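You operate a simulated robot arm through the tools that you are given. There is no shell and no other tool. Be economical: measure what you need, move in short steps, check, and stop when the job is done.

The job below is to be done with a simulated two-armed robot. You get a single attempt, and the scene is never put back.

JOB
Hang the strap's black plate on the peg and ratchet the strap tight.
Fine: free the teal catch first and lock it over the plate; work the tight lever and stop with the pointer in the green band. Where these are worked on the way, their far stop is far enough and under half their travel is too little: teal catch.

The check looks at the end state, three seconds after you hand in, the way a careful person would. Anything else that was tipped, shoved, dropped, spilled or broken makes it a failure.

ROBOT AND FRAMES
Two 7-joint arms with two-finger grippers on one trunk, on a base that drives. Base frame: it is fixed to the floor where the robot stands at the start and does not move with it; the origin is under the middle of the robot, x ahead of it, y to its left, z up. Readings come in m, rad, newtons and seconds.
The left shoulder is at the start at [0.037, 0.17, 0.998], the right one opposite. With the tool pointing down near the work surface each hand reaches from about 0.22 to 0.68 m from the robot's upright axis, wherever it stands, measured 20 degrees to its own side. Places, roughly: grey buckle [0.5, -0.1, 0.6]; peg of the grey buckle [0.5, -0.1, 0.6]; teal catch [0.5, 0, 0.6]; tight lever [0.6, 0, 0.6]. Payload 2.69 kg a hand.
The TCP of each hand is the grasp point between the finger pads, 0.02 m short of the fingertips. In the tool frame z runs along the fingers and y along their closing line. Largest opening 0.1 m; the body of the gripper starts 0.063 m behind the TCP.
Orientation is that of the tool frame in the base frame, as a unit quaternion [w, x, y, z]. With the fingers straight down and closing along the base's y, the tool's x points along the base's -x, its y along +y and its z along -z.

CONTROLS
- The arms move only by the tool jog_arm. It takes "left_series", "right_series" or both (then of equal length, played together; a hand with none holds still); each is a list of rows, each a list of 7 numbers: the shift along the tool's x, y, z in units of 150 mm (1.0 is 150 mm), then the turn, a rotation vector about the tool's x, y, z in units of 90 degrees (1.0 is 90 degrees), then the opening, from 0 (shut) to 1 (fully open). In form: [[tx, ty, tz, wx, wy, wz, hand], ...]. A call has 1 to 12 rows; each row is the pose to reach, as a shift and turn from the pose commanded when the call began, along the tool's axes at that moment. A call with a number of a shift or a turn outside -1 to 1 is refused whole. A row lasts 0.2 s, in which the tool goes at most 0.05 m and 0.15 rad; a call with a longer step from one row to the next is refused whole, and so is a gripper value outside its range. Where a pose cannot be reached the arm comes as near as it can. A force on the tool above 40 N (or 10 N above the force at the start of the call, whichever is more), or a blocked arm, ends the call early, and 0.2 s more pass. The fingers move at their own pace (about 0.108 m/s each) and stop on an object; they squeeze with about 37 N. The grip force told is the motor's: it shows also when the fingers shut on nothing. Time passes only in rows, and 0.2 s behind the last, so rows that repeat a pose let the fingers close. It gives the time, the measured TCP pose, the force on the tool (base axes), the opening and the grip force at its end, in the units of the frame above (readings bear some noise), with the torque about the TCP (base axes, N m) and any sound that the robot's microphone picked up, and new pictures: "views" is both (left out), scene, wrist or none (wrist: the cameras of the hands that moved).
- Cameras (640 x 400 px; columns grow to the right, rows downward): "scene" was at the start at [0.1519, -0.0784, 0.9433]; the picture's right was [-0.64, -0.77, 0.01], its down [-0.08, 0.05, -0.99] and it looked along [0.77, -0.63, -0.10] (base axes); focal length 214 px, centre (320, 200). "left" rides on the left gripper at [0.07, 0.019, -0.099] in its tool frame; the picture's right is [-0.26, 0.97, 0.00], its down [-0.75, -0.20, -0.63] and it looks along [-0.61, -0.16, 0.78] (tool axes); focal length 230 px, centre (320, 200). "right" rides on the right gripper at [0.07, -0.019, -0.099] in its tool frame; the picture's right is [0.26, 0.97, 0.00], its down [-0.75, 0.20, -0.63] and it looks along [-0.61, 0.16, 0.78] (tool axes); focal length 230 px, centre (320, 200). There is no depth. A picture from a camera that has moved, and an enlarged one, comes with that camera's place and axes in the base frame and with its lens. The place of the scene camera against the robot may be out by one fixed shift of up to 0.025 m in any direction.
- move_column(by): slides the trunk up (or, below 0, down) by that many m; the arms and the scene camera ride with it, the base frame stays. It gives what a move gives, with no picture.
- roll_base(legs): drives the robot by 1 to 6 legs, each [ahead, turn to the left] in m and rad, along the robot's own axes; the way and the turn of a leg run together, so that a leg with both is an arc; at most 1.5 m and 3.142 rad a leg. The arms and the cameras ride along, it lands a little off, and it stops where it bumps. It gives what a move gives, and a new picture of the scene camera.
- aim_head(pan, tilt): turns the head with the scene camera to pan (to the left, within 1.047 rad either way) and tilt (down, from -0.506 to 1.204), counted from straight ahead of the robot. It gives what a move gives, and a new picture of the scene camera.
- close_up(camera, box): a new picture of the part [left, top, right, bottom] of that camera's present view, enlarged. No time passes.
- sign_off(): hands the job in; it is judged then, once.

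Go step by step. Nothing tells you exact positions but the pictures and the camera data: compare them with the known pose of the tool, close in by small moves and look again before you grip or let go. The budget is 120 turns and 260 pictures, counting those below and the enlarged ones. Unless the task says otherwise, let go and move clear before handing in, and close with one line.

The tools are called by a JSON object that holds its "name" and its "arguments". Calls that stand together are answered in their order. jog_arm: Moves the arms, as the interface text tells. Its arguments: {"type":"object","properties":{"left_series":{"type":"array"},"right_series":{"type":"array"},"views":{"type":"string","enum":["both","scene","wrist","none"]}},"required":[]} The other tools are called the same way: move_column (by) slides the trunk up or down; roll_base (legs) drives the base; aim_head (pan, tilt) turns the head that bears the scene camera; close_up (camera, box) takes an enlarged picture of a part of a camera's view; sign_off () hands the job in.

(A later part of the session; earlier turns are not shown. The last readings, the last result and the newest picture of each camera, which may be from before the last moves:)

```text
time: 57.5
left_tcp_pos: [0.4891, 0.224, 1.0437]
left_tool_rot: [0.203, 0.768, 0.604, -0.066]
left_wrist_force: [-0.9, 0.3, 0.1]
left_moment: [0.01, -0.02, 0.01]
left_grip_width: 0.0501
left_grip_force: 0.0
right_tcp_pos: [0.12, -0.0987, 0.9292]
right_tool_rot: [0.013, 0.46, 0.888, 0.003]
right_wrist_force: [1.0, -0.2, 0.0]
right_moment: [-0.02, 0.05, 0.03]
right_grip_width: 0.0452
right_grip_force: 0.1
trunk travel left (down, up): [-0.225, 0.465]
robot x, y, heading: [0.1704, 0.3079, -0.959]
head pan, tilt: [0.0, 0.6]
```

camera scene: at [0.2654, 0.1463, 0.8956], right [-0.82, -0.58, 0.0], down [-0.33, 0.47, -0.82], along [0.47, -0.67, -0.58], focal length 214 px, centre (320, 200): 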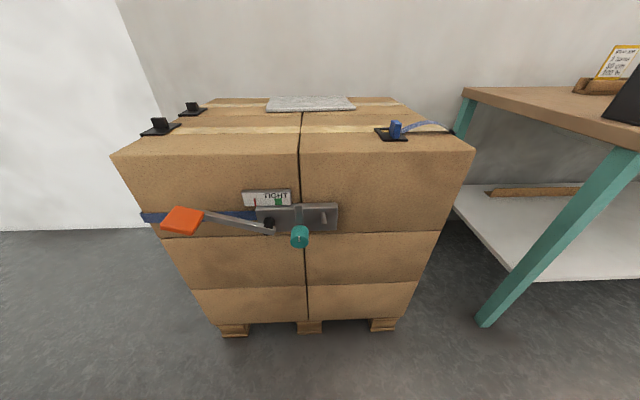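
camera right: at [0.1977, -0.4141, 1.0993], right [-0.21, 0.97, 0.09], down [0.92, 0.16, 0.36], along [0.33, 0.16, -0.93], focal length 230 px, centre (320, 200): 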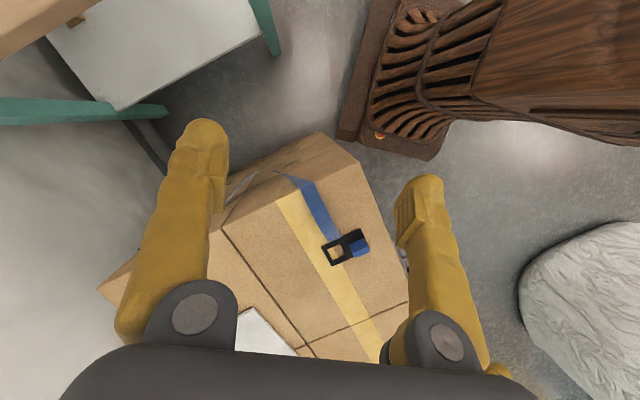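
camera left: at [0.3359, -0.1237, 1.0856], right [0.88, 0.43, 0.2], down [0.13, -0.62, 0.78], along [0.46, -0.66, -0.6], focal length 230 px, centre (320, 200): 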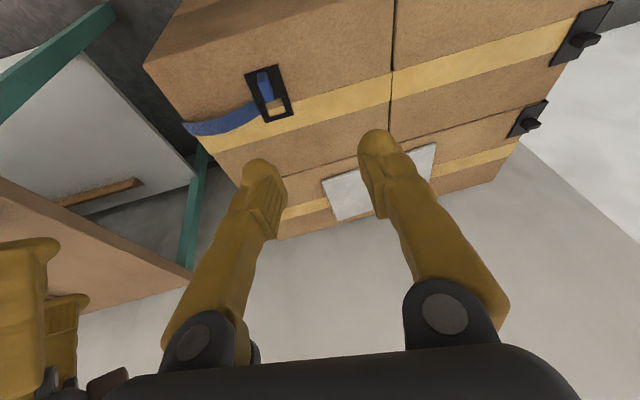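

{"name": "jog_arm", "arguments": {"right_series": [[-0.25, 0.1, 0.05, 0, 0, 0, 0.45], [-0.5, 0.2, 0.1, 0, 0, 0, 0.45], [-0.75, 0.3, 0.15, 0, 0, 0, 0.45], [-1.0, 0.4, 0.2, 0, 0, 0, 0.45]], "views": "none"}}

{"name": "jog_arm", "arguments": {"right_series": [[-0.25, 0.1, 0.05, 0, 0, 0, 0.45], [-0.5, 0.2, 0.1, 0, 0, 0, 0.45], [-0.75, 0.3, 0.15, 0, 0, 0, 0.45], [-0.95, 0.4, 0.2, 0, 0, 0, 0.45]], "views": "both"}}

```text
time: 58.5
left_tcp_pos: [0.4881, 0.2227, 1.044]
left_tool_rot: [0.203, 0.768, 0.605, -0.065]
left_wrist_force: [0.7, 0.7, 1.2]
left_moment: [-0.01, -0.01, -0.01]
left_grip_width: 0.05
left_grip_force: 0.0
right_tcp_pos: [0.2566, -0.1886, 0.903]
right_tool_rot: [0.012, 0.459, 0.888, 0.005]
right_wrist_force: [0.2, -0.4, -0.4]
right_moment: [0.04, 0.01, -0.02]
right_grip_width: 0.0452
right_grip_force: 0.0
trunk travel left (down, up): [-0.225, 0.465]
robot x, y, heading: [0.1715, 0.3077, -0.954]
head pan, tilt: [0.0, 0.6]
```

```text
time: 59.5
left_tcp_pos: [0.489, 0.2228, 1.043]
left_tool_rot: [0.202, 0.767, 0.605, -0.065]
left_wrist_force: [1.2, 0.8, 0.9]
left_moment: [0.02, -0.05, 0.02]
left_grip_width: 0.0499
left_grip_force: 0.1
right_tcp_pos: [0.3915, -0.2701, 0.8775]
right_tool_rot: [0.011, 0.46, 0.888, 0.006]
right_wrist_force: [0.4, -1.1, 0.4]
right_moment: [-0.04, -0.01, 0.01]
right_grip_width: 0.0451
right_grip_force: 0.1
trunk travel left (down, up): [-0.225, 0.465]
robot x, y, heading: [0.1719, 0.3087, -0.958]
head pan, tilt: [0.0, 0.6]
camera scene: at [0.266, 0.1459, 0.8955], right [-0.82, -0.58, 0.0], down [-0.33, 0.47, -0.81], along [0.47, -0.67, -0.58], focal length 214 px, centre (320, 200)
camera right: at [0.335, -0.2246, 0.9734], right [0.64, 0.77, 0.02], down [0.58, -0.5, 0.64], along [0.5, -0.4, -0.76], focal length 230 px, centre (320, 200)
```

scene: 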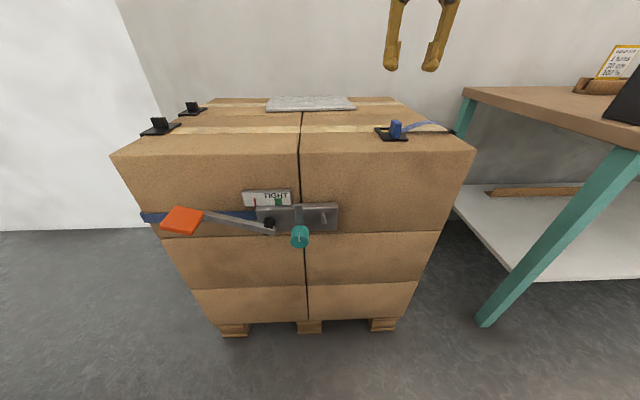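
right: 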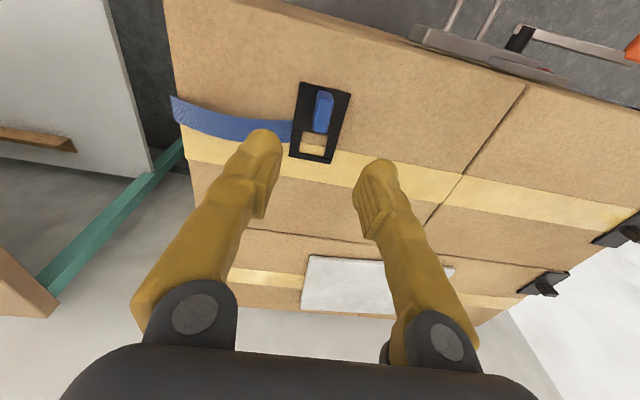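

Tab is right below, where predicted. Descend 6 cm and check again.

{"name": "jog_arm", "arguments": {"right_series": [[0, 0, 0.2, 0, 0, 0, 0.45], [0, 0, 0.4, 0, 0, 0, 0.45]], "views": "none"}}

{"name": "close_up", "arguments": {"camera": "right", "box": [220, 40, 420, 190]}}

{"name": "close_up", "arguments": {"camera": "scene", "box": [330, 40, 490, 150]}}

```text
time: 60.0
left_tcp_pos: [0.4892, 0.2227, 1.0447]
left_tool_rot: [0.202, 0.768, 0.605, -0.065]
left_wrist_force: [0.6, -0.5, -0.1]
left_moment: [0.0, 0.0, 0.0]
left_grip_width: 0.0501
left_grip_force: 0.1
right_tcp_pos: [0.392, -0.2692, 0.8142]
right_tool_rot: [0.011, 0.461, 0.887, 0.005]
right_wrist_force: [0.4, -0.9, 0.3]
right_moment: [0.01, 0.04, 0.02]
right_grip_width: 0.0452
right_grip_force: 0.1
trunk travel left (down, up): [-0.225, 0.465]
robot x, y, heading: [0.1687, 0.3049, -0.96]
head pan, tilt: [0.0, 0.6]
```

```text
2.67 times, centred on (320, 115) of right
camera zoom: at [0.3355, -0.2226, 0.9106], right [0.64, 0.77, 0.01], down [0.58, -0.5, 0.64], along [0.5, -0.4, -0.77], focal length 614 px, centre (320, 427)
```

zoom: 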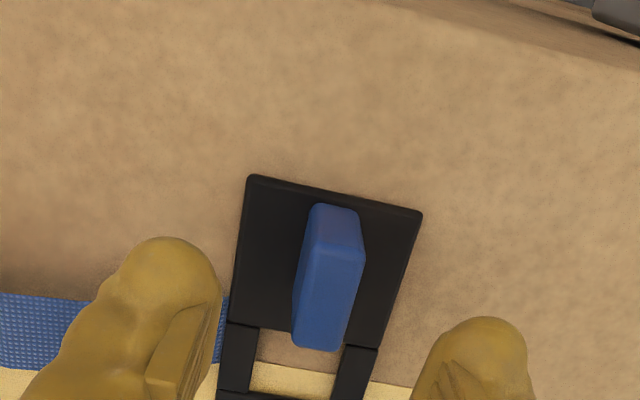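

```text
3.64 times, centred on (410, 95) of scene
camera zoom: at [0.2658, 0.1459, 0.8955], right [-0.82, -0.58, 0.0], down [-0.33, 0.47, -0.82], along [0.47, -0.67, -0.58], focal length 780 px, centre (-7, 582)
```

zoom: 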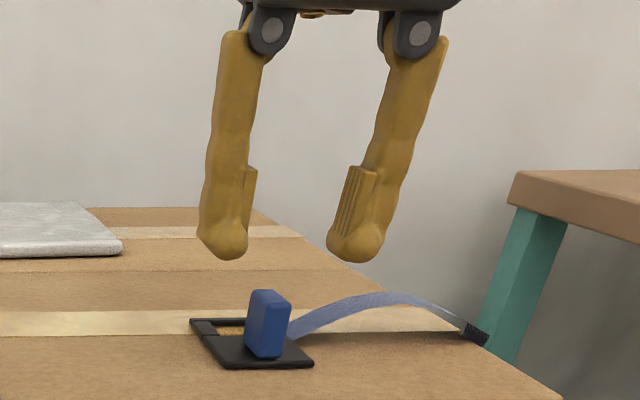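

Refined: tab centre ≈ (0.392, -0.265), top z ≈ 0.78. Descend to z ≈ 0.785 with small corrections and look.

{"name": "jog_arm", "arguments": {"right_series": [[0.03, 0.016, 0.1, 0, 0, -0.03, 0.45], [0.03, 0.016, 0.2, 0, 0, -0.03, 0.45]], "views": "wrist"}}

{"name": "close_up", "arguments": {"camera": "scene", "box": [350, 70, 450, 150]}}

```text
time: 60.6
left_tcp_pos: [0.489, 0.2227, 1.0448]
left_tool_rot: [0.202, 0.768, 0.604, -0.065]
left_wrist_force: [0.5, 0.1, -0.4]
left_moment: [-0.01, 0.05, -0.02]
left_grip_width: 0.0501
left_grip_force: 0.2
right_tcp_pos: [0.3921, -0.2628, 0.784]
right_tool_rot: [0.011, 0.438, 0.899, 0.004]
right_wrist_force: [-0.4, 0.2, -0.6]
right_moment: [-0.01, 0.02, -0.04]
right_grip_width: 0.045
right_grip_force: 0.1
trunk travel left (down, up): [-0.225, 0.465]
robot x, y, heading: [0.172, 0.3063, -0.956]
head pan, tilt: [0.0, 0.6]
camera right: at [0.3335, -0.2196, 0.8804], right [0.6, 0.8, 0.01], down [0.6, -0.47, 0.64], along [0.52, -0.38, -0.76], focal length 230 px, centre (320, 200)
```

right: 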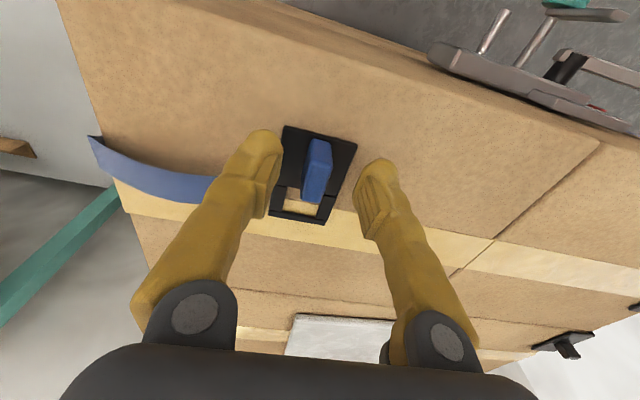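

```text
5.00 times, centred on (400, 110) of scene
camera zoom: at [0.2657, 0.146, 0.8956], right [-0.82, -0.58, 0.0], down [-0.33, 0.47, -0.82], along [0.47, -0.67, -0.58], focal length 1072 px, centre (-80, 650)
```

zoom: 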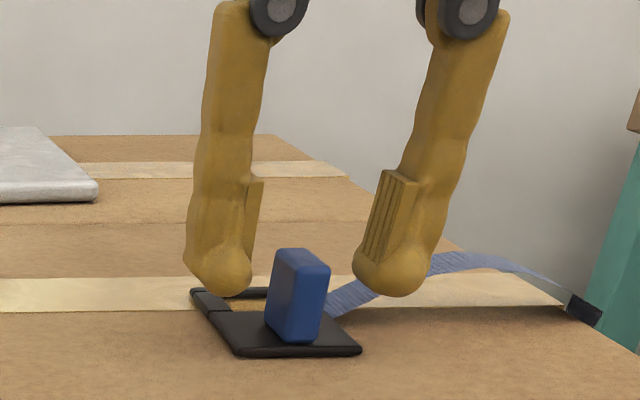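

Fingers straddle the tab about halfway down. Lower 7 mm and close.

{"name": "jog_arm", "arguments": {"right_series": [[0, 0, 0.05, 0, 0, 0, 0.45], [0, 0, 0.05, 0, 0, 0, 0.45], [0, 0, 0.05, 0, 0, 0, 0.1], [0, 0, 0.05, 0, 0, 0, 0.05], [0, 0, 0.05, 0, 0, 0, 0.05]], "views": "none"}}

{"name": "close_up", "arguments": {"camera": "scene", "box": [350, 70, 450, 150]}}

```text
time: 61.9
left_tcp_pos: [0.4884, 0.2226, 1.0441]
left_tool_rot: [0.202, 0.768, 0.605, -0.065]
left_wrist_force: [0.1, 0.1, 0.0]
left_moment: [-0.01, 0.0, 0.0]
left_grip_width: 0.05
left_grip_force: 0.1
right_tcp_pos: [0.3911, -0.2645, 0.7777]
right_tool_rot: [0.01, 0.439, 0.898, 0.005]
right_wrist_force: [0.4, 0.3, 0.5]
right_moment: [-0.06, -0.01, -0.04]
right_grip_width: 0.0127
right_grip_force: 36.4
trunk travel left (down, up): [-0.225, 0.465]
robot x, y, heading: [0.172, 0.3089, -0.96]
head pan, tilt: [0.0, 0.6]
```

```text
5.00 times, centred on (400, 110) of scene
camera zoom: at [0.2657, 0.146, 0.8956], right [-0.82, -0.58, 0.0], down [-0.33, 0.47, -0.82], along [0.47, -0.67, -0.58], focal length 1072 px, centre (-80, 650)
```

zoom: 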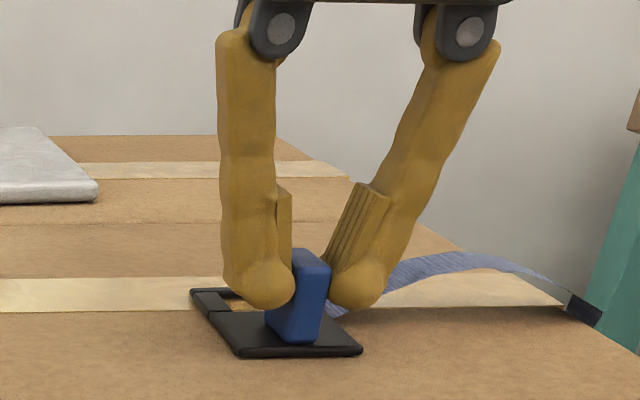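

The tab is gripped (12.7 mm). Lift 6 cm and check.

{"name": "jog_arm", "arguments": {"right_series": [[0, 0, -0.1, 0, 0, 0, 0.05], [0, 0, -0.25, 0, 0, 0, 0.05], [0.1, 0, -0.4, 0, 0, 0, 0.05], [0.2, 0, -0.5, 0, 0, 0, 0.05]], "views": "both"}}

```text
time: 62.9
left_tcp_pos: [0.4885, 0.2226, 1.0429]
left_tool_rot: [0.202, 0.767, 0.605, -0.065]
left_wrist_force: [-0.7, -0.3, -0.4]
left_moment: [0.02, 0.0, 0.02]
left_grip_width: 0.05
left_grip_force: 0.1
right_tcp_pos: [0.369, -0.2388, 0.8533]
right_tool_rot: [0.011, 0.438, 0.899, 0.004]
right_wrist_force: [0.4, 0.3, -1.7]
right_moment: [0.03, 0.0, -0.01]
right_grip_width: 0.0125
right_grip_force: 37.3
trunk travel left (down, up): [-0.225, 0.465]
robot x, y, heading: [0.1667, 0.3062, -0.957]
head pan, tilt: [0.0, 0.6]
camera scene: at [0.2656, 0.1462, 0.8956], right [-0.82, -0.58, 0.0], down [-0.33, 0.47, -0.82], along [0.47, -0.67, -0.58], focal length 214 px, centre (320, 200)
camera right: at [0.3104, -0.1958, 0.9491], right [0.6, 0.8, 0.01], down [0.6, -0.47, 0.65], along [0.52, -0.38, -0.76], focal length 230 px, centre (320, 200)
```

scene: 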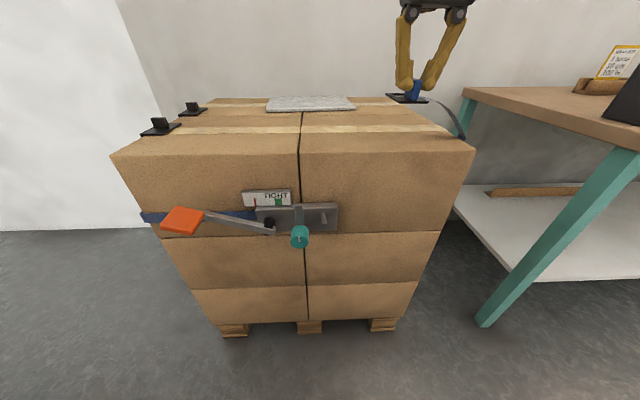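
right: 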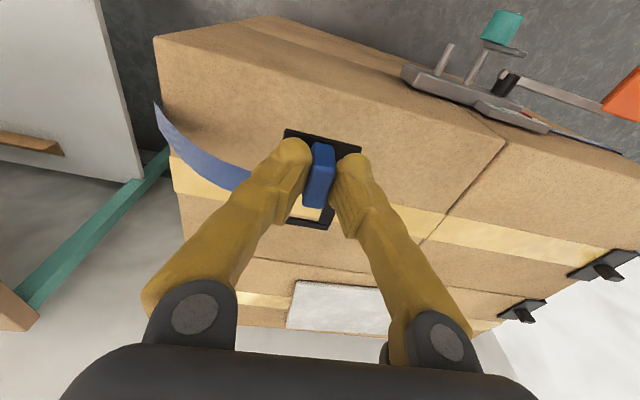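

Lifted cleanly. Now pull back off the box, shift left toward the peg, and pitch the hand to horizontal.

{"name": "jog_arm", "arguments": {"right_series": [[0.15, 0, 0, 0, 0, 0, 0.05], [0.3, 0, 0, 0, -0.091, 0, 0.05], [0.45, 0.05, 0, 0, -0.182, 0, 0.05], [0.6, 0.1, 0, 0, -0.273, 0, 0.05], [0.75, 0.2, 0, 0, -0.364, 0, 0.05], [0.85, 0.3, 0, 0, -0.455, 0, 0.05], [0.95, 0.4, 0, 0, -0.545, 0, 0.05], [1.0, 0.5, 0, 0, -0.636, 0, 0.05], [1.0, 0.6, 0, 0, -0.727, 0, 0.05], [1.0, 0.7, 0, 0, -0.818, 0, 0.05], [1.0, 0.8, 0, 0, -0.909, 0, 0.05], [1.0, 0.9, 0, 0, -1.0, 0, 0.05]], "views": "both"}}

```text
time: 65.7
left_tcp_pos: [0.4801, 0.2354, 1.0386]
left_tool_rot: [0.191, 0.769, 0.607, -0.065]
left_wrist_force: [-0.1, 0.2, 0.4]
left_moment: [-0.02, -0.01, 0.03]
left_grip_width: 0.0501
left_grip_force: 0.1
right_tcp_pos: [0.3654, -0.0544, 0.8671]
right_tool_rot: [0.644, 0.349, 0.602, -0.319]
right_wrist_force: [0.5, 0.8, -1.4]
right_moment: [0.01, 0.01, -0.03]
right_grip_width: 0.0129
right_grip_force: 37.1
trunk travel left (down, up): [-0.225, 0.465]
robot x, y, heading: [0.1685, 0.3065, -0.958]
head pan, tilt: [0.0, 0.6]
stopped in row 12 (right hand): the arm was blocked; the commanded pose is now the measured one
camera scene: at [0.2652, 0.1469, 0.8958], right [-0.82, -0.58, 0.0], down [-0.33, 0.47, -0.82], along [0.47, -0.67, -0.58], focal length 214 px, centre (320, 200)
camera right: at [0.3019, 0.0191, 0.7929], right [0.82, 0.53, -0.19], down [-0.23, 0.63, 0.74], along [0.52, -0.57, 0.64], focal length 230 px, centre (320, 200)
```

scene: 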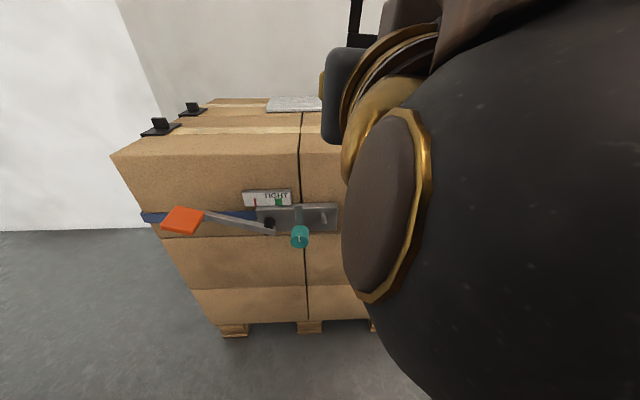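
right: 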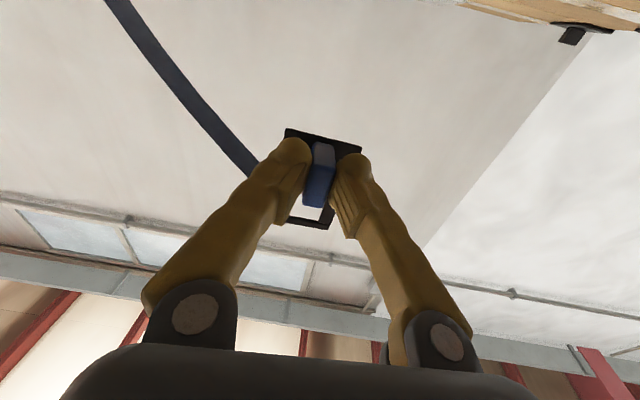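

The plate is held upright in front. Zoom on the wrist view to measure the window relative to the fingers.

{"name": "close_up", "arguments": {"camera": "right", "box": [260, 110, 380, 240]}}

```text
3.08 times, centred on (320, 175) of right
camera zoom: at [0.3019, 0.0191, 0.7929], right [0.82, 0.53, -0.19], down [-0.23, 0.63, 0.74], along [0.52, -0.57, 0.64], focal length 708 px, centre (320, 277)
```

zoom: 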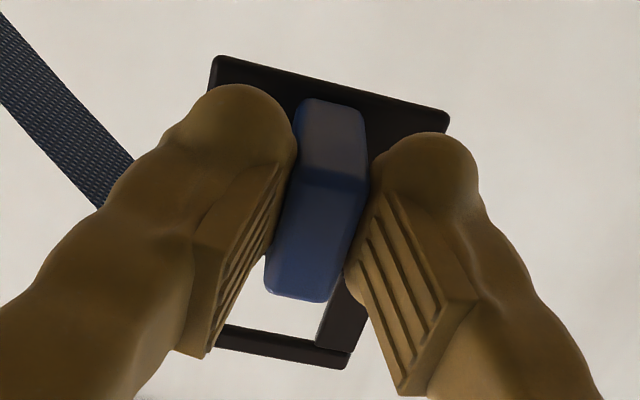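

Window centre lies ~38 mm above the TCP and centred. I'll lower the plate in front of the peg in two stages, straightening yaw and roll.

{"name": "jog_arm", "arguments": {"right_series": [[0.2, 0.01, -0.1, -0.01, 0.005, -0.01, 0.05], [0.4, 0.02, -0.2, -0.02, 0.01, -0.02, 0.05], [0.6, 0.03, -0.2, -0.03, 0.015, -0.03, 0.05], [0.8, 0.04, -0.2, -0.043, 0.02, -0.042, 0.05], [1.0, 0.05, -0.2, -0.043, 0.02, -0.042, 0.05]], "views": "both"}}

```text
time: 66.8
left_tcp_pos: [0.4805, 0.2347, 1.0385]
left_tool_rot: [0.191, 0.769, 0.607, -0.064]
left_wrist_force: [-0.3, 0.0, -0.2]
left_moment: [-0.03, 0.0, -0.02]
left_grip_width: 0.0502
left_grip_force: 0.0
right_tcp_pos: [0.389, -0.0537, 0.7211]
right_tool_rot: [0.635, 0.315, 0.63, -0.318]
right_wrist_force: [0.6, 0.7, -0.7]
right_moment: [0.02, 0.02, -0.01]
right_grip_width: 0.0125
right_grip_force: 36.6
right hand out of reach, approached as far as the arm can: row 2, 3, 4, 5
trunk travel left (down, up): [-0.225, 0.465]
robot x, y, heading: [0.1713, 0.3076, -0.959]
head pan, tilt: [0.0, 0.6]
camera scene: at [0.2657, 0.1461, 0.8956], right [-0.82, -0.58, 0.0], down [-0.33, 0.47, -0.82], along [0.47, -0.67, -0.58], focal length 214 px, centre (320, 200)
camera right: at [0.3156, 0.0137, 0.6501], right [0.77, 0.58, -0.26], down [-0.22, 0.63, 0.75], along [0.59, -0.52, 0.61], focal length 230 px, centre (320, 200)
```

scene: 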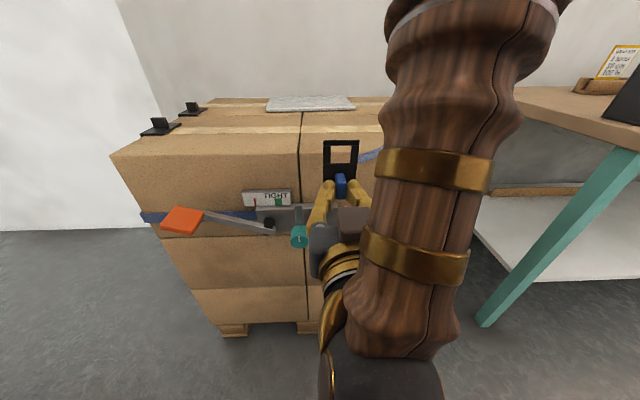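
right: 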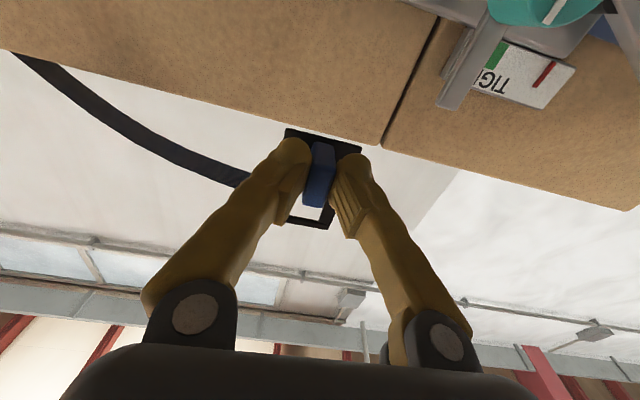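

The hand can't retract enough this close; back the base 8 cm for room.

{"name": "roll_base", "arguments": {"legs": [[-0.08, 0]]}}

```text
time: 67.9
left_tcp_pos: [0.4346, 0.2978, 1.0391]
left_tool_rot: [0.192, 0.769, 0.606, -0.064]
left_wrist_force: [0.4, 1.5, -0.1]
left_moment: [-0.04, -0.04, 0.02]
left_grip_width: 0.05
left_grip_force: 0.1
right_tcp_pos: [0.3417, 0.0112, 0.7182]
right_tool_rot: [0.631, 0.315, 0.632, -0.32]
right_wrist_force: [0.1, 0.3, 0.0]
right_moment: [0.02, 0.06, 0.01]
right_grip_width: 0.0126
right_grip_force: 36.7
trunk travel left (down, up): [-0.225, 0.465]
robot x, y, heading: [0.1256, 0.3714, -0.953]
head pan, tilt: [0.0, 0.6]
camera scene: at [0.2205, 0.2099, 0.8959], right [-0.82, -0.58, 0.0], down [-0.33, 0.47, -0.82], along [0.47, -0.67, -0.58], focal length 214 px, centre (320, 200)
```

scene: 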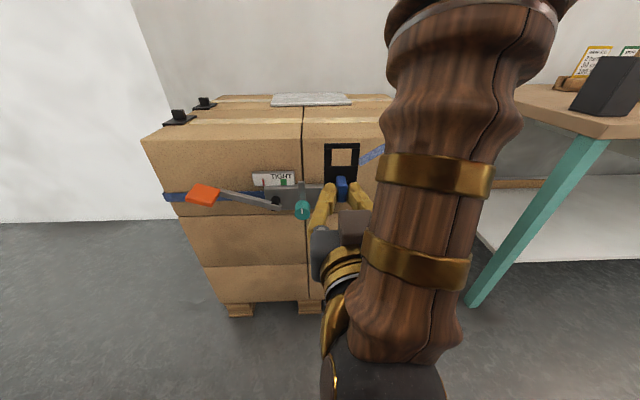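

{"name": "jog_arm", "arguments": {"right_series": [[0.23, 0.03, 0.05, 0, 0, 0, 0.05], [0.46, 0.06, 0.1, 0, 0, 0, 0.05], [0.69, 0.1, 0.2, 0, 0, 0, 0.05], [0.914, 0.1, 0.3, 0, 0, 0, 0.05], [0.914, 0.1, 0.3, 0, 0, 0, 0.05]], "views": "both"}}

{"name": "close_up", "arguments": {"camera": "scene", "box": [240, 150, 400, 250]}}

{"name": "close_up", "arguments": {"camera": "right", "box": [240, 40, 480, 240]}}

```text
time: 69.1
left_tcp_pos: [0.4292, 0.3076, 1.0336]
left_tool_rot: [0.177, 0.771, 0.608, -0.063]
left_wrist_force: [0.9, 0.1, 0.1]
left_moment: [0.04, -0.03, 0.01]
left_grip_width: 0.0501
left_grip_force: 0.1
right_tcp_pos: [0.3672, -0.0247, 0.5927]
right_tool_rot: [0.634, 0.316, 0.621, -0.334]
right_wrist_force: [0.4, -0.1, -0.1]
right_moment: [-0.01, -0.01, 0.02]
right_grip_width: 0.0128
right_grip_force: 36.5
trunk travel left (down, up): [-0.225, 0.465]
robot x, y, heading: [0.1276, 0.3716, -0.955]
head pan, tilt: [0.0, 0.6]
camera scene: at [0.2213, 0.2087, 0.8956], right [-0.82, -0.58, 0.0], down [-0.33, 0.47, -0.82], along [0.47, -0.67, -0.58], focal length 214 px, centre (320, 200)
camera right: at [0.2965, 0.043, 0.5191], right [0.79, 0.55, -0.27], down [-0.2, 0.65, 0.73], along [0.58, -0.52, 0.63], focal length 230 px, centre (320, 200)
```

scene: 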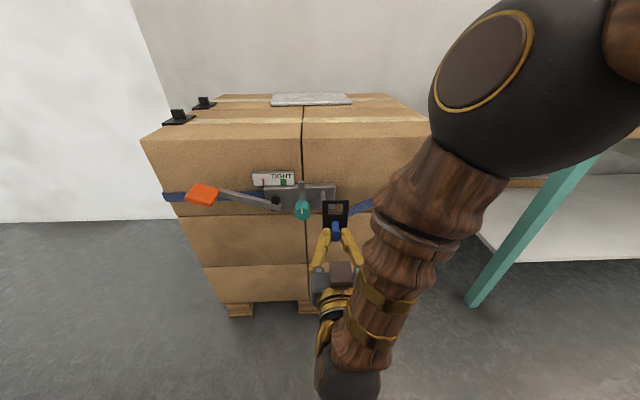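
right: 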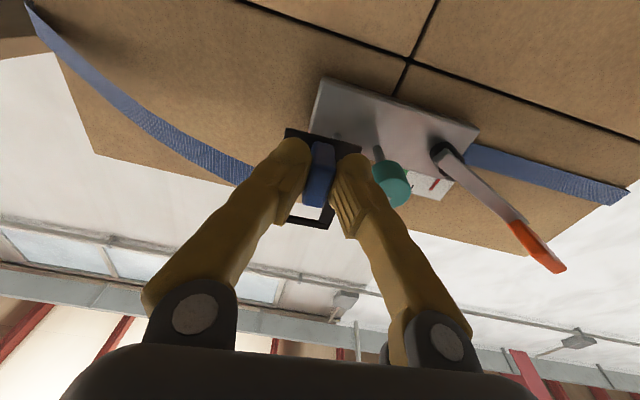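

```text
4.00 times, centred on (320, 200) of scene
camera zoom: at [0.2213, 0.2087, 0.8956], right [-0.82, -0.58, 0.0], down [-0.33, 0.47, -0.82], along [0.47, -0.67, -0.58], focal length 858 px, centre (320, 200)
```

zoom: 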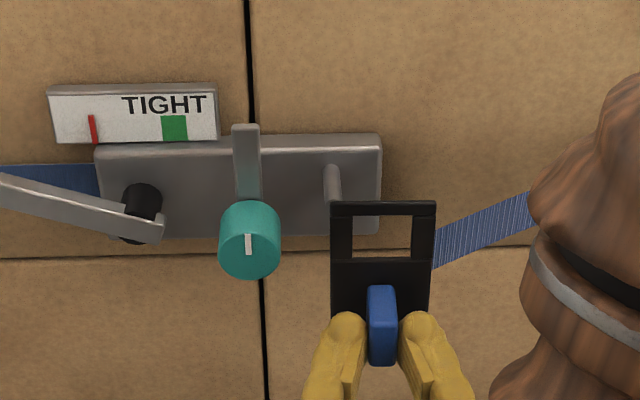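

```text
2.00 times, centred on (360, 140) of right
camera zoom: at [0.2965, 0.043, 0.5191], right [0.79, 0.55, -0.27], down [-0.2, 0.65, 0.73], along [0.58, -0.52, 0.63], focal length 460 px, centre (240, 320)
```

zoom: 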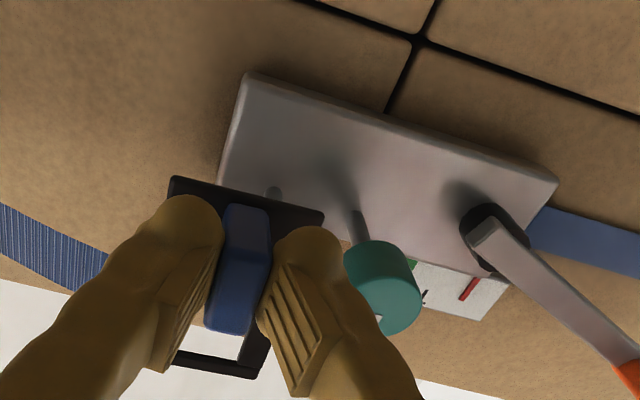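

The peg and window are both clear in the scene view: plate needs ~15 mm left and ~12 mm down. Correct and look again.

{"name": "jog_arm", "arguments": {"right_series": [[0.04, 0.05, 0, -0.011, 0.01, 0, 0.05], [0.08, 0.1, 0, -0.022, 0.018, 0, 0.05], [0.08, 0.1, 0.1, -0.022, 0.018, 0, 0.05], [0.08, 0.1, 0.1, -0.022, 0.018, 0, 0.05]], "views": "none"}}

{"name": "close_up", "arguments": {"camera": "scene", "box": [270, 160, 370, 230]}}

{"name": "close_up", "arguments": {"camera": "right", "box": [260, 80, 420, 240]}}

```text
time: 70.1
left_tcp_pos: [0.4291, 0.3077, 1.0349]
left_tool_rot: [0.178, 0.771, 0.609, -0.062]
left_wrist_force: [-0.4, -0.1, -0.2]
left_moment: [-0.04, 0.04, -0.01]
left_grip_width: 0.0498
left_grip_force: 0.0
right_tcp_pos: [0.3883, -0.0322, 0.5779]
right_tool_rot: [0.629, 0.31, 0.636, -0.32]
right_wrist_force: [0.1, 0.7, -0.9]
right_moment: [0.01, 0.04, -0.03]
right_grip_width: 0.0127
right_grip_force: 36.8
trunk travel left (down, up): [-0.225, 0.465]
robot x, y, heading: [0.1256, 0.37, -0.953]
head pan, tilt: [0.0, 0.6]
```

```text
5.71 times, centred on (320, 195) of scene
camera zoom: at [0.2213, 0.2087, 0.8956], right [-0.82, -0.58, 0.0], down [-0.33, 0.47, -0.82], along [0.47, -0.67, -0.58], focal length 1226 px, centre (320, 229)
```

zoom: 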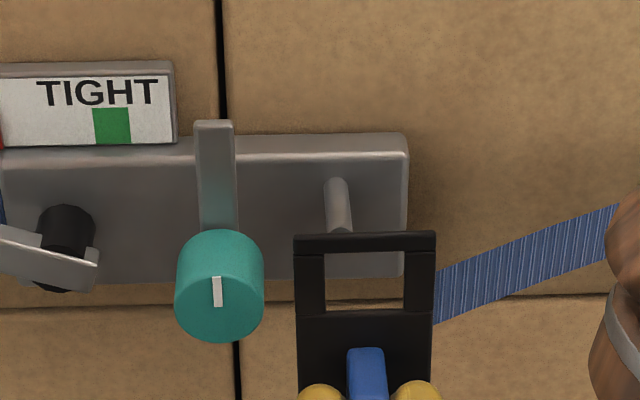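

```text
2.50 times, centred on (340, 160) of right
camera zoom: at [0.3136, 0.0346, 0.5078], right [0.77, 0.58, -0.27], down [-0.21, 0.63, 0.75], along [0.61, -0.52, 0.6], focal length 575 px, centre (270, 300)
```

zoom: 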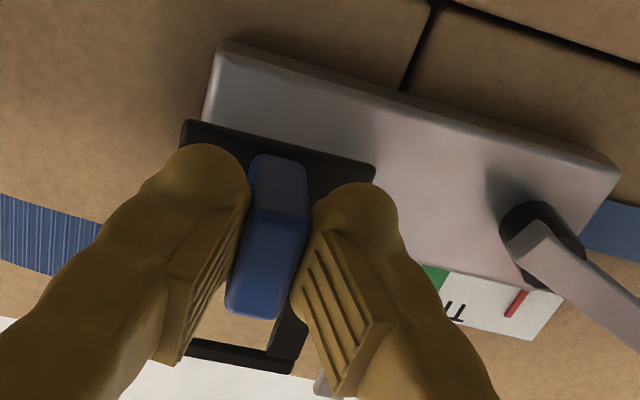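

The plate looks ~12 mm too high relative to the peg. Lower it 12 mm, advance 15 mm, look again.

{"name": "jog_arm", "arguments": {"right_series": [[0.04, 0, 0, 0, 0, 0, 0.05], [0.08, 0, 0.05, 0, 0, 0, 0.05], [0.08, 0, 0.1, 0, 0, 0, 0.05], [0.08, 0, 0.1, 0, 0, 0, 0.05]], "views": "none"}}

{"name": "close_up", "arguments": {"camera": "scene", "box": [280, 160, 360, 220]}}

```text
time: 71.1
left_tcp_pos: [0.4295, 0.3075, 1.0331]
left_tool_rot: [0.178, 0.77, 0.609, -0.063]
left_wrist_force: [-0.2, -0.5, 0.1]
left_moment: [0.0, 0.02, 0.02]
left_grip_width: 0.0499
left_grip_force: 0.0
right_tcp_pos: [0.3971, -0.0457, 0.5663]
right_tool_rot: [0.63, 0.309, 0.636, -0.321]
right_wrist_force: [0.6, -0.1, -1.1]
right_moment: [0.05, 0.0, -0.01]
right_grip_width: 0.0126
right_grip_force: 37.1
trunk travel left (down, up): [-0.225, 0.465]
robot x, y, heading: [0.1307, 0.3718, -0.958]
head pan, tilt: [0.0, 0.6]
```

```text
6.67 times, centred on (320, 190) of scene
camera zoom: at [0.2213, 0.2087, 0.8956], right [-0.82, -0.58, 0.0], down [-0.33, 0.47, -0.82], along [0.47, -0.67, -0.58], focal length 1430 px, centre (320, 267)
```

zoom: 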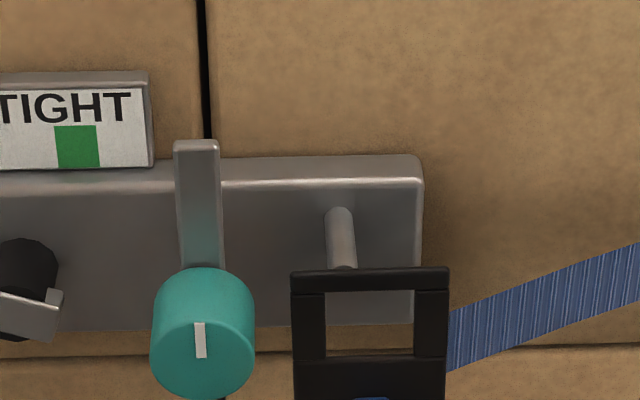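

The peg tip sits right behind the top bar and should land inside the window as the plate advances. Shift 3 mm left and advance 2.2 cm, then look.

{"name": "jog_arm", "arguments": {"right_series": [[-0.005, 0.02, 0.04, 0, 0, 0, 0.05], [-0.005, 0.02, 0.08, 0, 0, 0, 0.05], [-0.005, 0.02, 0.12, 0, 0, 0, 0.05], [-0.005, 0.02, 0.15, 0, 0, 0, 0.05]], "views": "none"}}

{"name": "close_up", "arguments": {"camera": "scene", "box": [280, 160, 360, 220]}}

```text
time: 72.1
left_tcp_pos: [0.4286, 0.3092, 1.0348]
left_tool_rot: [0.178, 0.77, 0.609, -0.062]
left_wrist_force: [0.0, 0.1, 0.1]
left_moment: [0.03, 0.01, -0.04]
left_grip_width: 0.0502
left_grip_force: 0.0
right_tcp_pos: [0.4119, -0.0611, 0.5647]
right_tool_rot: [0.628, 0.309, 0.639, -0.321]
right_wrist_force: [-0.5, -0.8, -1.1]
right_moment: [0.01, -0.03, 0.04]
right_grip_width: 0.0127
right_grip_force: 37.4
trunk travel left (down, up): [-0.225, 0.465]
robot x, y, heading: [0.1294, 0.3714, -0.952]
head pan, tilt: [0.0, 0.6]
```

```text
6.67 times, centred on (320, 190) of scene
camera zoom: at [0.2213, 0.2087, 0.8956], right [-0.82, -0.58, 0.0], down [-0.33, 0.47, -0.82], along [0.47, -0.67, -0.58], focal length 1430 px, centre (320, 267)
```

zoom: 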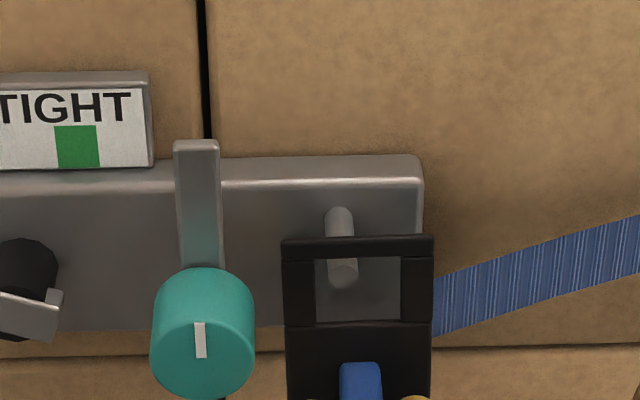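

The peg tip is visible inside the window, a little above centre. Raise 3 mm and push on 2 cm.

{"name": "jog_arm", "arguments": {"right_series": [[-0.02, 0, 0, 0, 0, 0, 0.05], [-0.02, 0, 0.04, 0, 0, 0, 0.05], [-0.02, 0, 0.08, 0, 0, 0, 0.05], [-0.02, 0, 0.11, 0, 0, 0, 0.05]], "views": "none"}}

{"name": "close_up", "arguments": {"camera": "scene", "box": [280, 160, 360, 220]}}

```text
time: 73.1
left_tcp_pos: [0.4287, 0.3074, 1.0337]
left_tool_rot: [0.177, 0.771, 0.609, -0.063]
left_wrist_force: [0.5, 0.2, -0.1]
left_moment: [-0.02, 0.0, 0.04]
left_grip_width: 0.0501
left_grip_force: 0.1
right_tcp_pos: [0.422, -0.0697, 0.5666]
right_tool_rot: [0.627, 0.311, 0.639, -0.319]
right_wrist_force: [0.3, -0.5, -1.1]
right_moment: [0.01, -0.02, 0.0]
right_grip_width: 0.0124
right_grip_force: 36.7
trunk travel left (down, up): [-0.225, 0.465]
robot x, y, heading: [0.126, 0.3716, -0.956]
head pan, tilt: [0.0, 0.6]
```

```text
6.67 times, centred on (320, 190) of scene
camera zoom: at [0.2213, 0.2087, 0.8956], right [-0.82, -0.58, 0.0], down [-0.33, 0.47, -0.82], along [0.47, -0.67, -0.58], focal length 1430 px, centre (320, 267)
```

zoom: 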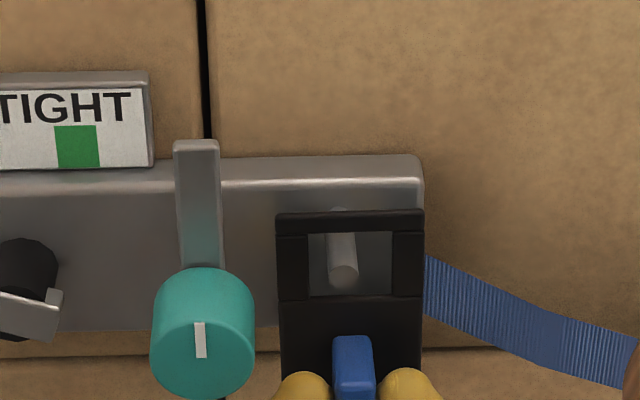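

The peg is through the window. Advance the last 1 cm toward the bracket face.

{"name": "jog_arm", "arguments": {"right_series": [[0, 0, 0.03, 0, 0, 0, 0.05], [0, 0, 0.06, 0, 0, 0, 0.05], [0, 0, 0.08, 0, 0, 0, 0.05]], "views": "none"}}

{"name": "close_up", "arguments": {"camera": "scene", "box": [280, 160, 360, 220]}}

{"name": "close_up", "arguments": {"camera": "right", "box": [220, 60, 420, 240]}}

```text
time: 73.9
left_tcp_pos: [0.4292, 0.3071, 1.0349]
left_tool_rot: [0.177, 0.771, 0.609, -0.062]
left_wrist_force: [0.6, -0.4, 0.0]
left_moment: [-0.01, -0.02, 0.01]
left_grip_width: 0.0502
left_grip_force: 0.1
right_tcp_pos: [0.4319, -0.0815, 0.5682]
right_tool_rot: [0.63, 0.308, 0.638, -0.317]
right_wrist_force: [-0.1, 0.2, -0.7]
right_moment: [0.02, 0.0, -0.03]
right_grip_width: 0.0127
right_grip_force: 36.4
trunk travel left (down, up): [-0.225, 0.465]
robot x, y, heading: [0.1286, 0.3706, -0.957]
head pan, tilt: [0.0, 0.6]
```

```text
6.67 times, centred on (320, 190) of scene
camera zoom: at [0.2213, 0.2087, 0.8956], right [-0.82, -0.58, 0.0], down [-0.33, 0.47, -0.82], along [0.47, -0.67, -0.58], focal length 1430 px, centre (320, 267)
```

zoom: 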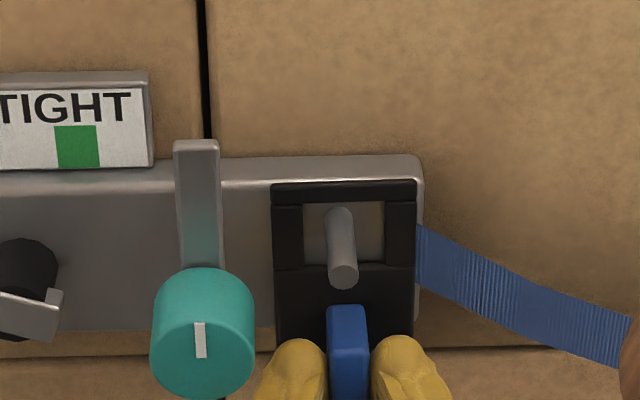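

```text
2.22 times, centred on (320, 150) of right
camera zoom: at [0.3569, -0.015, 0.4984], right [0.76, 0.58, -0.27], down [-0.21, 0.63, 0.75], along [0.61, -0.51, 0.6], focal length 511 px, centre (320, 311)
```

zoom: 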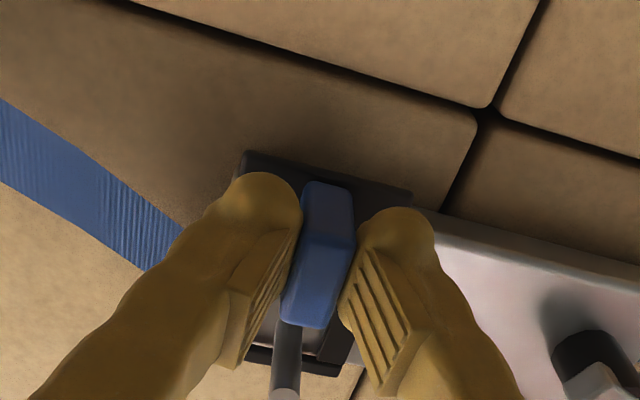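

The plate sits flush on the bracket with the peg through the window. Lower it slightly so it rests on the peg, then open and back out.

{"name": "jog_arm", "arguments": {"right_series": [[0.02, 0, 0.01, 0, 0, 0, 0.05], [0.03, 0, 0.01, 0, 0, 0, 0.05], [0.03, 0, 0.01, 0, 0, 0, 0.25], [0.03, 0, 0.01, 0, 0, 0, 0.35], [0.03, 0, 0.01, 0, 0, 0, 0.35]], "views": "none"}}

{"name": "close_up", "arguments": {"camera": "scene", "box": [280, 160, 360, 220]}}

```text
time: 75.1
left_tcp_pos: [0.4283, 0.308, 1.0331]
left_tool_rot: [0.178, 0.771, 0.609, -0.062]
left_wrist_force: [0.5, -0.2, -0.2]
left_moment: [0.01, 0.03, 0.01]
left_grip_width: 0.0501
left_grip_force: 0.0
right_tcp_pos: [0.4326, -0.0822, 0.5632]
right_tool_rot: [0.628, 0.308, 0.638, -0.321]
right_wrist_force: [-1.0, 0.7, -0.6]
right_moment: [-0.01, 0.01, 0.01]
right_grip_width: 0.0349
right_grip_force: 0.1
trunk travel left (down, up): [-0.225, 0.465]
robot x, y, heading: [0.1251, 0.3688, -0.952]
head pan, tilt: [0.0, 0.6]
```

```text
6.67 times, centred on (320, 190) of scene
camera zoom: at [0.2213, 0.2087, 0.8956], right [-0.82, -0.58, 0.0], down [-0.33, 0.47, -0.82], along [0.47, -0.67, -0.58], focal length 1430 px, centre (320, 267)
```

zoom: 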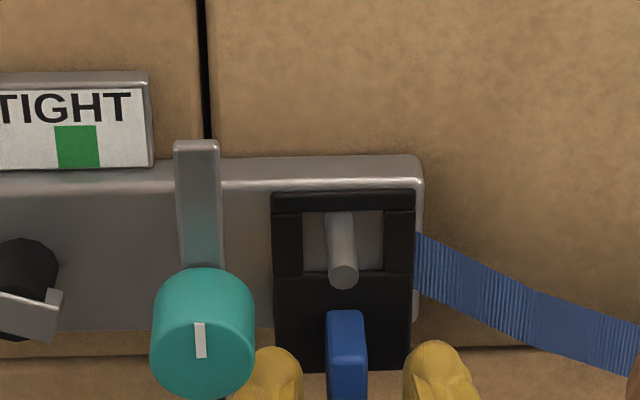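

The plate hangs by itself. Retreat the right hand straight back and off to the right.

{"name": "jog_arm", "arguments": {"right_series": [[0.03, 0, -0.2, 0, 0, 0, 0.35], [0.03, 0, -0.4, 0, 0, 0, 0.35], [0.03, 0, -0.6, 0, 0, 0, 0.35], [0.03, -0.25, -0.6, 0, 0, 0, 0.35], [0.03, -0.5, -0.6, 0, 0, 0, 0.35], [0, -0.75, -0.6, 0, 0, 0, 0.35], [0, -1.0, -0.6, 0, 0, 0, 0.35]], "views": "scene"}}

```text
time: 76.7
left_tcp_pos: [0.4289, 0.3091, 1.0332]
left_tool_rot: [0.178, 0.771, 0.609, -0.062]
left_wrist_force: [-0.4, 0.8, -0.2]
left_moment: [0.01, -0.01, 0.02]
left_grip_width: 0.05
left_grip_force: 0.1
right_tcp_pos: [0.269, -0.0866, 0.5609]
right_tool_rot: [0.633, 0.305, 0.643, -0.304]
right_wrist_force: [0.1, -0.4, 0.4]
right_moment: [0.02, 0.04, 0.01]
right_grip_width: 0.0351
right_grip_force: 0.0
trunk travel left (down, up): [-0.225, 0.465]
robot x, y, heading: [0.125, 0.3653, -0.96]
head pan, tilt: [0.0, 0.6]
camera scene: at [0.2212, 0.2087, 0.8956], right [-0.82, -0.58, 0.0], down [-0.33, 0.47, -0.82], along [0.47, -0.67, -0.58], focal length 214 px, centre (320, 200)
```

scene: 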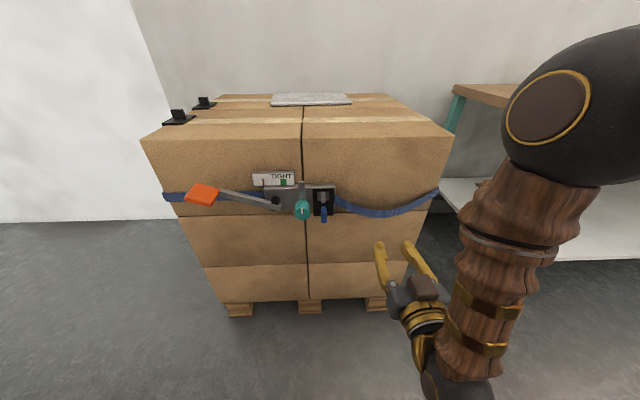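

The plate hangs on the peg with the strap draped. Next, use the right hand's closed fingers to swing the catch bar from its left side back down over the peg. First move to its left side at a safe standoff.

{"name": "jog_arm", "arguments": {"right_series": [[-0.2, 0.1, 0, 0, 0, 0, 0.1], [-0.4, 0.25, 0, 0, 0, 0, 0], [-0.6, 0.45, 0, 0, 0, 0, 0], [-0.66, 0.7, 0, 0, 0, 0, 0], [-0.66, 1.0, 0, 0, 0, 0, 0]], "views": "none"}}

{"name": "jog_arm", "arguments": {"right_series": [[0, 0.17, 0, 0, 0, 0, 0], [0, 0.33, 0, 0, 0, 0, 0], [0, 0.48, 0, 0, 0, 0, 0], [0, 0.48, 0, 0, 0, 0, 0]], "views": "both"}}

```text
time: 77.9
left_tcp_pos: [0.4287, 0.3084, 1.0342]
left_tool_rot: [0.178, 0.771, 0.609, -0.063]
left_wrist_force: [0.6, -0.4, 0.1]
left_moment: [0.02, -0.03, -0.02]
left_grip_width: 0.0501
left_grip_force: 0.1
right_tcp_pos: [0.3792, -0.0043, 0.6611]
right_tool_rot: [0.628, 0.311, 0.64, -0.314]
right_wrist_force: [0.8, -1.2, 0.0]
right_moment: [0.01, -0.02, -0.01]
right_grip_width: 0.0
right_grip_force: 29.4
trunk travel left (down, up): [-0.225, 0.465]
robot x, y, heading: [0.1234, 0.3695, -0.957]
head pan, tilt: [0.0, 0.6]
```

```text
time: 78.9
left_tcp_pos: [0.4286, 0.3084, 1.0332]
left_tool_rot: [0.179, 0.77, 0.609, -0.063]
left_wrist_force: [0.1, -0.1, 0.3]
left_moment: [-0.02, -0.01, 0.04]
left_grip_width: 0.0501
left_grip_force: 0.1
right_tcp_pos: [0.4363, 0.0363, 0.6623]
right_tool_rot: [0.63, 0.311, 0.637, -0.317]
right_wrist_force: [-0.1, -0.2, -0.3]
right_moment: [0.01, 0.04, -0.01]
right_grip_width: 0.0
right_grip_force: 29.8
trunk travel left (down, up): [-0.225, 0.465]
robot x, y, heading: [0.1261, 0.3699, -0.955]
head pan, tilt: [0.0, 0.6]
camera scene: at [0.2213, 0.2088, 0.8956], right [-0.82, -0.58, 0.0], down [-0.33, 0.47, -0.82], along [0.47, -0.67, -0.58], focal length 214 px, centre (320, 200)
camera right: at [0.362, 0.103, 0.5931], right [0.77, 0.58, -0.27], down [-0.21, 0.62, 0.75], along [0.61, -0.52, 0.6], focal length 230 px, centre (320, 200)
```

scene: 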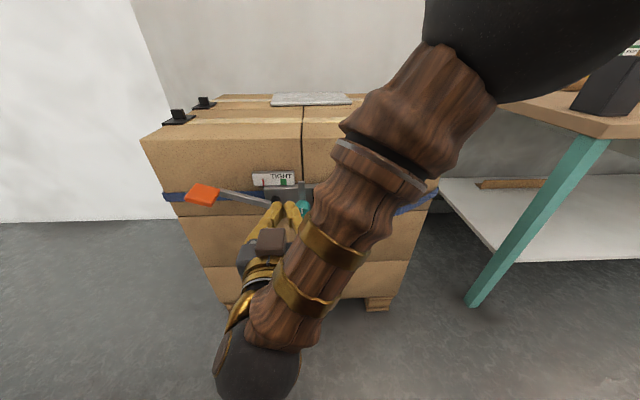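
right: 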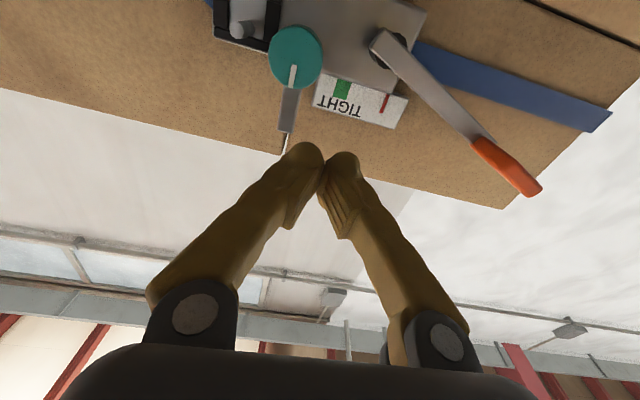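

Knob seen at e≈0.341 as expected. Advance to the left side of the bar.

{"name": "jog_arm", "arguments": {"right_series": [[0.04, 0.1, 0.1, 0, 0, 0, 0], [0.04, 0.1, 0.25, 0, 0, 0, 0], [0.04, 0.1, 0.4, 0, 0, 0, 0], [0.04, 0.1, 0.52, 0, 0, 0, 0], [0.04, 0.1, 0.52, 0, 0, 0, 0]], "views": "none"}}

{"name": "close_up", "arguments": {"camera": "scene", "box": [250, 155, 350, 225]}}

{"name": "close_up", "arguments": {"camera": "right", "box": [200, 0, 440, 180]}}

```text
time: 80.1
left_tcp_pos: [0.4274, 0.3088, 1.0355]
left_tool_rot: [0.177, 0.771, 0.609, -0.063]
left_wrist_force: [-0.2, -0.1, 0.1]
left_moment: [0.01, -0.01, 0.02]
left_grip_width: 0.0498
left_grip_force: 0.1
right_tcp_pos: [0.4965, -0.0181, 0.6546]
right_tool_rot: [0.629, 0.311, 0.638, -0.317]
right_wrist_force: [-0.6, 0.0, 0.2]
right_moment: [-0.01, -0.02, -0.01]
right_grip_width: 0.0
right_grip_force: 29.6
trunk travel left (down, up): [-0.225, 0.465]
robot x, y, heading: [0.1292, 0.3684, -0.955]
head pan, tilt: [0.0, 0.6]
```

```text
5.71 times, centred on (300, 190) of scene
camera zoom: at [0.2213, 0.2088, 0.8956], right [-0.82, -0.58, 0.0], down [-0.33, 0.47, -0.82], along [0.47, -0.67, -0.58], focal length 1226 px, centre (434, 257)
```

zoom: 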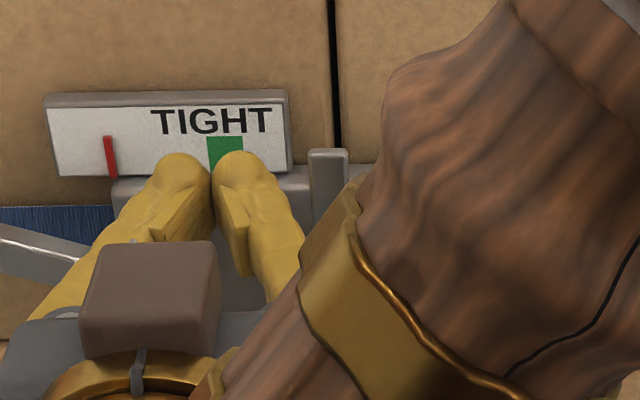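

```text
2.22 times, centred on (320, 90) of right
camera zoom: at [0.4214, 0.0479, 0.5845], right [0.76, 0.58, -0.27], down [-0.21, 0.62, 0.75], along [0.61, -0.52, 0.6], focal length 511 px, centre (320, 444)
```

zoom: 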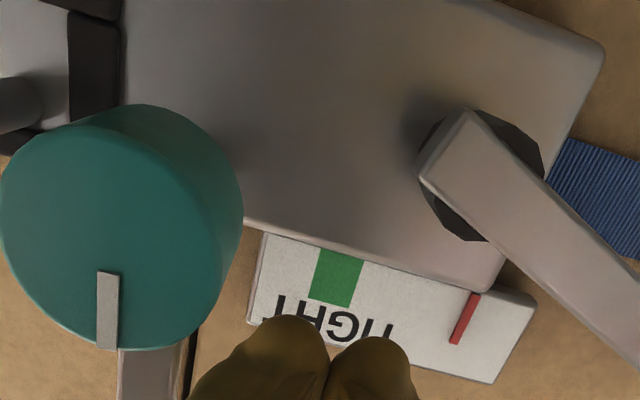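

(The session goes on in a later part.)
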